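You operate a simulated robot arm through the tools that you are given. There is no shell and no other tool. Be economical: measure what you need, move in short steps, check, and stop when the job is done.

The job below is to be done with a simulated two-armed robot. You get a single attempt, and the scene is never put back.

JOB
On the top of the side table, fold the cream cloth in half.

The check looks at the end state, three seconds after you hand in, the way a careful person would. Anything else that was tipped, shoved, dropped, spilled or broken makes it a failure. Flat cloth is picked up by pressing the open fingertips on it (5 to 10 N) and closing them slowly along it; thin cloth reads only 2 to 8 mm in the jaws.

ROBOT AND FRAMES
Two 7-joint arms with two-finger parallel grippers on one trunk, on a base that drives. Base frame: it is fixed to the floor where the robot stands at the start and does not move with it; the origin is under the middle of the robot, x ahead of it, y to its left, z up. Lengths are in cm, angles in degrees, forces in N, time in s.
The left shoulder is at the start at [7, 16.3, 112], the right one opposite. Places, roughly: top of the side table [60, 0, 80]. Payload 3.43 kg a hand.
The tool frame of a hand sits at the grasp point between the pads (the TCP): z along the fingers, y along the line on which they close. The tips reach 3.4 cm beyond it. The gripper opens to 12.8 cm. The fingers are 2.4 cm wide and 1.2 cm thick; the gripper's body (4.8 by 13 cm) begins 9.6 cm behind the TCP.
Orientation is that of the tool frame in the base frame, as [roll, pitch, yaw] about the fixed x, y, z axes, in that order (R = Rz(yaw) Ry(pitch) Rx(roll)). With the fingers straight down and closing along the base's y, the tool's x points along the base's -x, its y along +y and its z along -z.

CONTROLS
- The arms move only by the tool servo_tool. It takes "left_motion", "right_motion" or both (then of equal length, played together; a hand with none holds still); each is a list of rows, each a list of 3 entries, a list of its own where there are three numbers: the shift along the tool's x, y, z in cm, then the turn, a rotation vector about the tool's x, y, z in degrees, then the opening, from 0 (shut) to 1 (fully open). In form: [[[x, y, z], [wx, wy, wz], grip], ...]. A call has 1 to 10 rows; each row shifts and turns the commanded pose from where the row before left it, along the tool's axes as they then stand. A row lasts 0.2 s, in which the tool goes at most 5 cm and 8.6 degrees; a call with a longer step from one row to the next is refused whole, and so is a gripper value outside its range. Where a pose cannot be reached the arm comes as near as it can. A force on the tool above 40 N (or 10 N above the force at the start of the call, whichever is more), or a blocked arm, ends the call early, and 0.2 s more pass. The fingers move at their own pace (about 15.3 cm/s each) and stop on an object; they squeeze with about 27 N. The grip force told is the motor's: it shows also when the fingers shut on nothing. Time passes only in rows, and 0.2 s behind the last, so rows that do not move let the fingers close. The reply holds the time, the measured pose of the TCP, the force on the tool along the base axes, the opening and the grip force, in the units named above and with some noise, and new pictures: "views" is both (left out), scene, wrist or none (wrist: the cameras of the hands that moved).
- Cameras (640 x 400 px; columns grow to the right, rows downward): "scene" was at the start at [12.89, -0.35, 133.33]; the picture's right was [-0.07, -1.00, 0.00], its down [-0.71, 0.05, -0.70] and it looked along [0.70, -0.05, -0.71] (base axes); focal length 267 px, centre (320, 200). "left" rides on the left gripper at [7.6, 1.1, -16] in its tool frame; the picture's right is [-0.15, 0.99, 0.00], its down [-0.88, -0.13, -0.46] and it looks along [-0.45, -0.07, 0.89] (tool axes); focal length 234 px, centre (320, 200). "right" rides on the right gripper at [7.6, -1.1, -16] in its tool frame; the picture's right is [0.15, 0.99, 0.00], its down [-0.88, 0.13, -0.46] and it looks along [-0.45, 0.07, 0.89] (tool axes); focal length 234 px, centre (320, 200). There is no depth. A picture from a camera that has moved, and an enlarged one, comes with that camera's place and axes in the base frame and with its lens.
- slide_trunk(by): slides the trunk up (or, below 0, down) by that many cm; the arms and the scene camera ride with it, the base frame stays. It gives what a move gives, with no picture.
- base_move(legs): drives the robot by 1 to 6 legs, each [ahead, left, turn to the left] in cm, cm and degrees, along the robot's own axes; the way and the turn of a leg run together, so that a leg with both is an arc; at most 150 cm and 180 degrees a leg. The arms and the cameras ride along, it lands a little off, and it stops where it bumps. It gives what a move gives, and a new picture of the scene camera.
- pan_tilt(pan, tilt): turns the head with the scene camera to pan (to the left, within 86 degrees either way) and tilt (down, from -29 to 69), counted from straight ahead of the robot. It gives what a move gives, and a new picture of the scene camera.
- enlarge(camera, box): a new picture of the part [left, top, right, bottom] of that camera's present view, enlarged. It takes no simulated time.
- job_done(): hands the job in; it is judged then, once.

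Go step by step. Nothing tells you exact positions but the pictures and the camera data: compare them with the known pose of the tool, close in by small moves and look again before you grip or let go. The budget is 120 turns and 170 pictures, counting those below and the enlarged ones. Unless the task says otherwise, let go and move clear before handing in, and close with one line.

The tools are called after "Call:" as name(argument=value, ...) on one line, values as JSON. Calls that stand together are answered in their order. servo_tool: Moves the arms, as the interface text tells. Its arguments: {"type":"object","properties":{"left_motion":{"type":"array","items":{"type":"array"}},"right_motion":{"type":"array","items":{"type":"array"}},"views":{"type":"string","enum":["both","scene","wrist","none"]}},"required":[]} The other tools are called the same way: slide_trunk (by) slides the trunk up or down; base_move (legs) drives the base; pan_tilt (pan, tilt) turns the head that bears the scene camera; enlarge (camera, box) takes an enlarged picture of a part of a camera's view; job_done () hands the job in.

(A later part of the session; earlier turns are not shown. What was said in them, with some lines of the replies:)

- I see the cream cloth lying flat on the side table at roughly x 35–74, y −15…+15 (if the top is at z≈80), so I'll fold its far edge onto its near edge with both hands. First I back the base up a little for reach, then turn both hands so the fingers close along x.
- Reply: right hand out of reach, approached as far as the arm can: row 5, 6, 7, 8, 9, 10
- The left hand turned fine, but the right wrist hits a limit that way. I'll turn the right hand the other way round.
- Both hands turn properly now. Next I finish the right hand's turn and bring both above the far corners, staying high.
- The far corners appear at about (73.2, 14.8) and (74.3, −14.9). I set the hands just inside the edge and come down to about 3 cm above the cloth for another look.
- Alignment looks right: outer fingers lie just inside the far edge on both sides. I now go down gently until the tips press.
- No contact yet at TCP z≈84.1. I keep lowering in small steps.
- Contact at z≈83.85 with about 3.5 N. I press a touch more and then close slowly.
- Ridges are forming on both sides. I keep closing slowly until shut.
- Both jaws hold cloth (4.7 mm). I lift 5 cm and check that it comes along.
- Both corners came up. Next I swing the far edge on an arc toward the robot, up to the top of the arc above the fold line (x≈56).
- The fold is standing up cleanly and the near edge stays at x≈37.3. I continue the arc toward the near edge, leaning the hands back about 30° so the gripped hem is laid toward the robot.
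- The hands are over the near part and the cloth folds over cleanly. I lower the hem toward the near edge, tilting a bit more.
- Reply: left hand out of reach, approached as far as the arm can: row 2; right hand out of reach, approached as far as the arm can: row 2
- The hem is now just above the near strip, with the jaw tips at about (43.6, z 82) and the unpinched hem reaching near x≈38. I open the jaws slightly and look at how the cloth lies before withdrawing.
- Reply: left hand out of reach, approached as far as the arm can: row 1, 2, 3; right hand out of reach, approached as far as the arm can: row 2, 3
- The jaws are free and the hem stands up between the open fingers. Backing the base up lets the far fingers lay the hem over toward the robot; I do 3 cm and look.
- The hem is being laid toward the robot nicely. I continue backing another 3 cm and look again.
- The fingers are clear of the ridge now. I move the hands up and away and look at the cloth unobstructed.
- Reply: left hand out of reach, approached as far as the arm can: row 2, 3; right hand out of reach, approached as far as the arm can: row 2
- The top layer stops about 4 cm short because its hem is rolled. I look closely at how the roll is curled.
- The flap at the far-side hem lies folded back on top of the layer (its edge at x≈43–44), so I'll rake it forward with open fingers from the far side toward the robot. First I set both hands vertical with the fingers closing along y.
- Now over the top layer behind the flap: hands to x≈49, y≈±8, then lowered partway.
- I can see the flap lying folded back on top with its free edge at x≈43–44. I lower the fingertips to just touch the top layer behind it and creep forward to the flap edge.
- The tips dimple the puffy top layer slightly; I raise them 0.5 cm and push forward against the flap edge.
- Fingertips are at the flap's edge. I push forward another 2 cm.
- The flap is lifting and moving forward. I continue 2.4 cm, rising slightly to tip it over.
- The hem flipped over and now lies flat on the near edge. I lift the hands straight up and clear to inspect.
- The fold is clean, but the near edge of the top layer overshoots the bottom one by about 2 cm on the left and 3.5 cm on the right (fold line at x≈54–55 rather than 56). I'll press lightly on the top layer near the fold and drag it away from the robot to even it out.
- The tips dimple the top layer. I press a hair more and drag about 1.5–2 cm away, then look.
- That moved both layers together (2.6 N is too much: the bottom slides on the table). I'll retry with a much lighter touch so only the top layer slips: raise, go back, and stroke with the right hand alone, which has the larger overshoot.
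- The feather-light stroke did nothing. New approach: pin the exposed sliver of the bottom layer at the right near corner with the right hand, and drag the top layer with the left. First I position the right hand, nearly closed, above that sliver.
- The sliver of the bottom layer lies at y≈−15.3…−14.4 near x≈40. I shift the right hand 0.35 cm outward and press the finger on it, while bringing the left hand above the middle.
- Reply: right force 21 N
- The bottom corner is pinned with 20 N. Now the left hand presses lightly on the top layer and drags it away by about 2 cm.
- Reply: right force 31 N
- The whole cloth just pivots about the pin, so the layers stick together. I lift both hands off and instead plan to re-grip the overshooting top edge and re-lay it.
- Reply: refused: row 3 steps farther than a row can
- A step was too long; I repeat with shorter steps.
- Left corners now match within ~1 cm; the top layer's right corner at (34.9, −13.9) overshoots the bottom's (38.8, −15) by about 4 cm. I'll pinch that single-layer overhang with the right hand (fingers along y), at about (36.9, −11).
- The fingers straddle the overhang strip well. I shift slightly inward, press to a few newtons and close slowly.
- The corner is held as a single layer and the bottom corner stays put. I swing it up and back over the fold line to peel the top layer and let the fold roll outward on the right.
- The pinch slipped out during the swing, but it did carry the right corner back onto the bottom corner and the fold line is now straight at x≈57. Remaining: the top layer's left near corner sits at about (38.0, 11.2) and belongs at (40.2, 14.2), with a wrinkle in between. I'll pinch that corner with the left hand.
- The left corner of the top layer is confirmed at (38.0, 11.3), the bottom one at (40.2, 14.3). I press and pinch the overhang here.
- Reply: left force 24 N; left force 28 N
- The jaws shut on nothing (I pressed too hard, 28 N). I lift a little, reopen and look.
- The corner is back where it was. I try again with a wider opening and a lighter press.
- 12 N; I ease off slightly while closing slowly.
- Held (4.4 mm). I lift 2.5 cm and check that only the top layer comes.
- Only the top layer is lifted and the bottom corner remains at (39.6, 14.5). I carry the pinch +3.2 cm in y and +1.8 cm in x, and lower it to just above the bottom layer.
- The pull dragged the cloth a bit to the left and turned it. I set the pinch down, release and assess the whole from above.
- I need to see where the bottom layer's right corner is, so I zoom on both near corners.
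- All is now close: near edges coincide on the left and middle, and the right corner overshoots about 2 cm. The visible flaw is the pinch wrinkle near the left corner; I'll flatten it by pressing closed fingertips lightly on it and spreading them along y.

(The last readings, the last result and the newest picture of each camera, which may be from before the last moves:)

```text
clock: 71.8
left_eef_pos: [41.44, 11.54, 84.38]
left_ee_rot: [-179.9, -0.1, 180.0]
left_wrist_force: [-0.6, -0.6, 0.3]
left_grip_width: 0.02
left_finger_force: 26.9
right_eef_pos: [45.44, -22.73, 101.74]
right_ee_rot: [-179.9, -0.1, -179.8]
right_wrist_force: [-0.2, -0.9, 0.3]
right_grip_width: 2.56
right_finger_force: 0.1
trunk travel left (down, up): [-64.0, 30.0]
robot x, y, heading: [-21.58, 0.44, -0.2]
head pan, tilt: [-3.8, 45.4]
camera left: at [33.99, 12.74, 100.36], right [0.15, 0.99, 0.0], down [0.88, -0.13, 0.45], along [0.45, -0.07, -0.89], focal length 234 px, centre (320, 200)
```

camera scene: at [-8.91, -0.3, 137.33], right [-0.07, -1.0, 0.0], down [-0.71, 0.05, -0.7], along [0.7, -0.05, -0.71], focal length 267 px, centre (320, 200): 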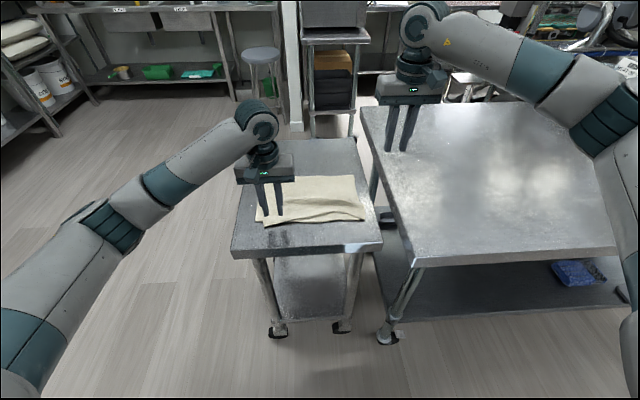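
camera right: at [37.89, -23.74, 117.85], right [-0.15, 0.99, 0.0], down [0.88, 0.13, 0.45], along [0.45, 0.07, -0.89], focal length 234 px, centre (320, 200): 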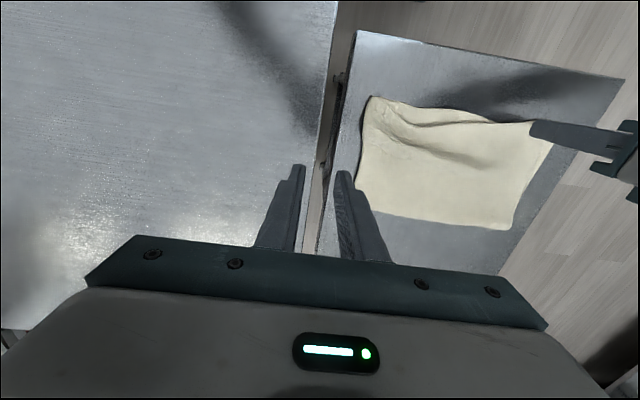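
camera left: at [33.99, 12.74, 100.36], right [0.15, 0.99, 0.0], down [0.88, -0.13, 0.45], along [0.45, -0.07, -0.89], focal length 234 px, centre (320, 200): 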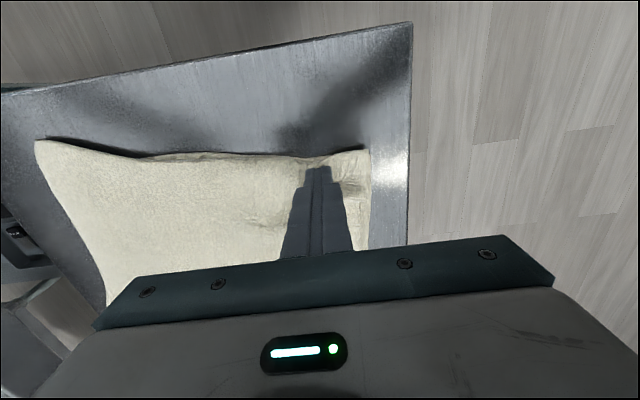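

Call:
servo_tool(left_motion=[[[0, 0, 0.25], [0, 0, 0], 0], [[0, 0, 0], [0, 0, 0], 0.06], [[0, 0, 0], [0, 0, 0], 0.12], [[0, 0, 0], [0, 0, 0], 0.18], [[0, 0, 0], [0, 0, 0], 0.24], [[0, 0, 0], [0, 0, 0], 0.3], [[0, 0, 0], [0, 0, 0], 0.36]], views="wrist")

Call:
servo_tool(left_motion=[[[0, 0, -1], [0, 0, 0], 0.36], [[0, 0, -3], [0, 0, 0], 0.36], [[0, 0, -4], [0, 0, 0], 0.36], [[0, 4, -1], [0, 0, 0], 0.36], [[0, 4, -1], [0, 0, 0], 0.36], [[0, 4, 0], [0, 0, 0], 0.36]], views="wrist")

Call:
enlarge(camera="scene", box=[220, 140, 400, 260])

```text
clock: 73.4
left_eef_pos: [41.52, 11.63, 84.27]
left_ee_rot: [-180.0, 0.0, -179.9]
left_wrist_force: [-0.9, 0.1, 3.1]
left_grip_width: 4.4
left_finger_force: 0.2
right_eef_pos: [45.41, -22.73, 101.96]
right_ee_rot: [-180.0, -0.1, -179.8]
right_wrist_force: [0.0, 0.0, -0.6]
right_grip_width: 2.56
right_finger_force: 0.1
trunk travel left (down, up): [-64.0, 30.0]
robot x, y, heading: [-21.84, -0.17, -0.1]
head pan, tilt: [-3.8, 45.4]
camera left: at [33.99, 12.73, 100.18], right [0.15, 0.99, 0.0], down [0.88, -0.13, 0.45], along [0.45, -0.07, -0.89], focal length 234 px, centre (320, 200)
```

left: 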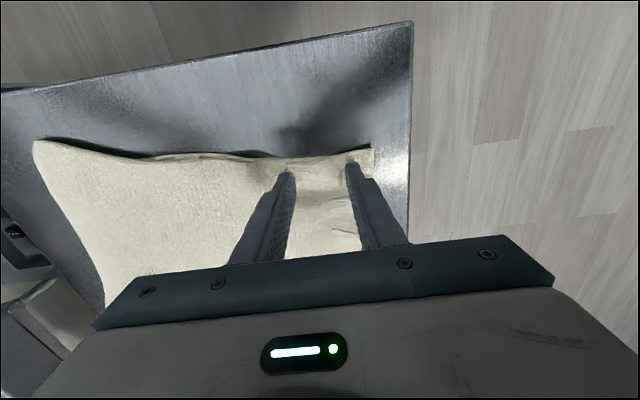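

```text
clock: 74.8
left_eef_pos: [41.61, 23.91, 94.18]
left_ee_rot: [180.0, 0.0, 179.9]
left_wrist_force: [0.1, 0.5, -0.9]
left_grip_width: 4.6
left_finger_force: 0.0
right_eef_pos: [45.51, -22.59, 101.94]
right_ee_rot: [-179.9, -0.2, -179.9]
right_wrist_force: [-0.1, 0.2, 0.4]
right_grip_width: 2.58
right_finger_force: 0.1
trunk travel left (down, up): [-64.0, 30.0]
robot x, y, heading: [-22.05, 0.03, -0.2]
head pan, tilt: [-3.8, 45.4]
camera left: at [33.98, 25.05, 110.06], right [0.15, 0.99, 0.0], down [0.88, -0.13, 0.45], along [0.45, -0.07, -0.89], focal length 234 px, centre (320, 200)
```

left: 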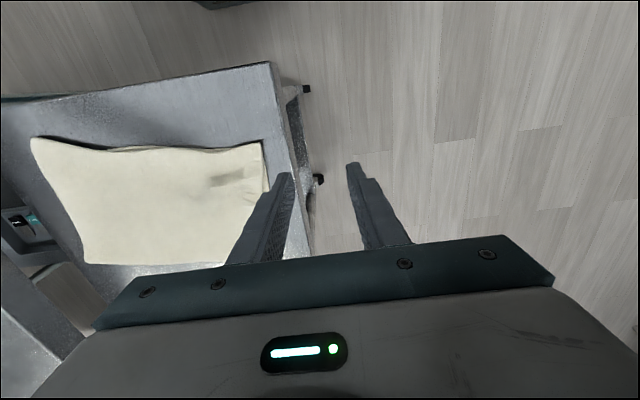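

```text
3.33 times, centred on (310, 200) of scene
camera zoom: at [-8.95, -0.16, 137.33], right [-0.07, -1.0, 0.0], down [-0.71, 0.05, -0.7], along [0.7, -0.05, -0.71], focal length 888 px, centre (353, 200)
```

zoom: 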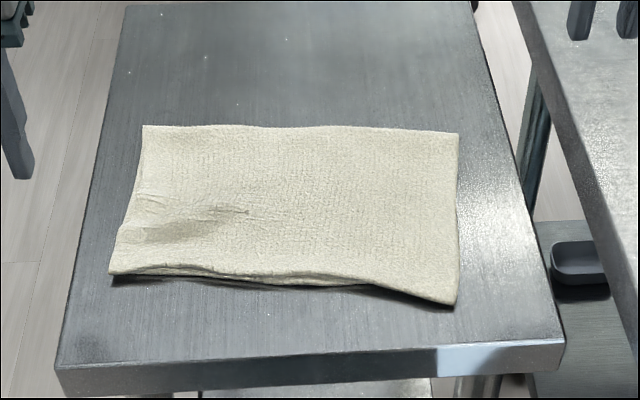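

The wrinkle is mostly gone. I zoom in on the remaining small hump near the left corner.

Call:
enlarge(camera="left", box=[120, 120, 290, 230])

Call:
enlarge(camera="right", box=[320, 50, 600, 240])

```text
3.64 times, centred on (205, 175) of left
camera zoom: at [33.98, 25.05, 110.06], right [0.15, 0.99, 0.0], down [0.88, -0.13, 0.45], along [0.45, -0.07, -0.89], focal length 852 px, centre (738, 291)
```

zoom: 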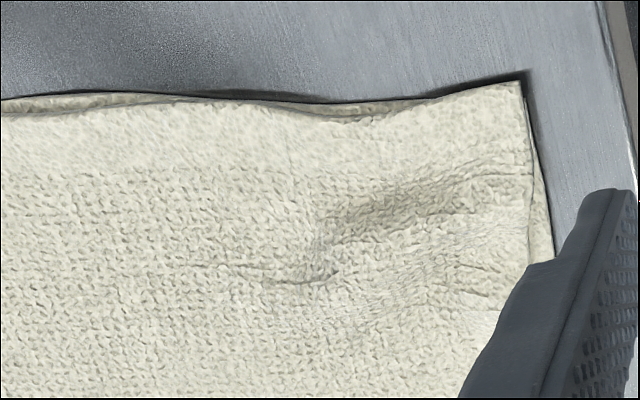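

```text
2.11 times, centred on (460, 145) of right
camera zoom: at [37.89, -23.63, 117.89], right [-0.15, 0.99, 0.0], down [0.88, 0.13, 0.45], along [0.45, 0.07, -0.89], focal length 493 px, centre (25, 316)
```

zoom: 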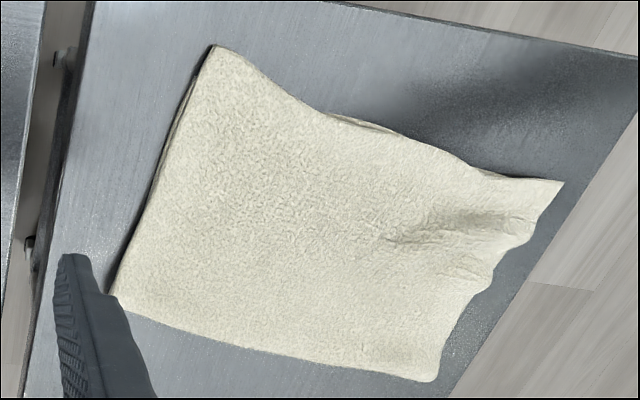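

The two layers now coincide along the near edge. The left corners match and the right corner overshoots by about 2 cm. The cloth is flat apart from a faint ripple, both hands are clear, and nothing else was touched, so I hand in.

Call:
job_done()

```text
The job is handed in.
```

The cream cloth is folded in half on the side table: its far edge lies on its near edge, with about a 2 cm overhang at the right near corner and a faint ripple near the left one.
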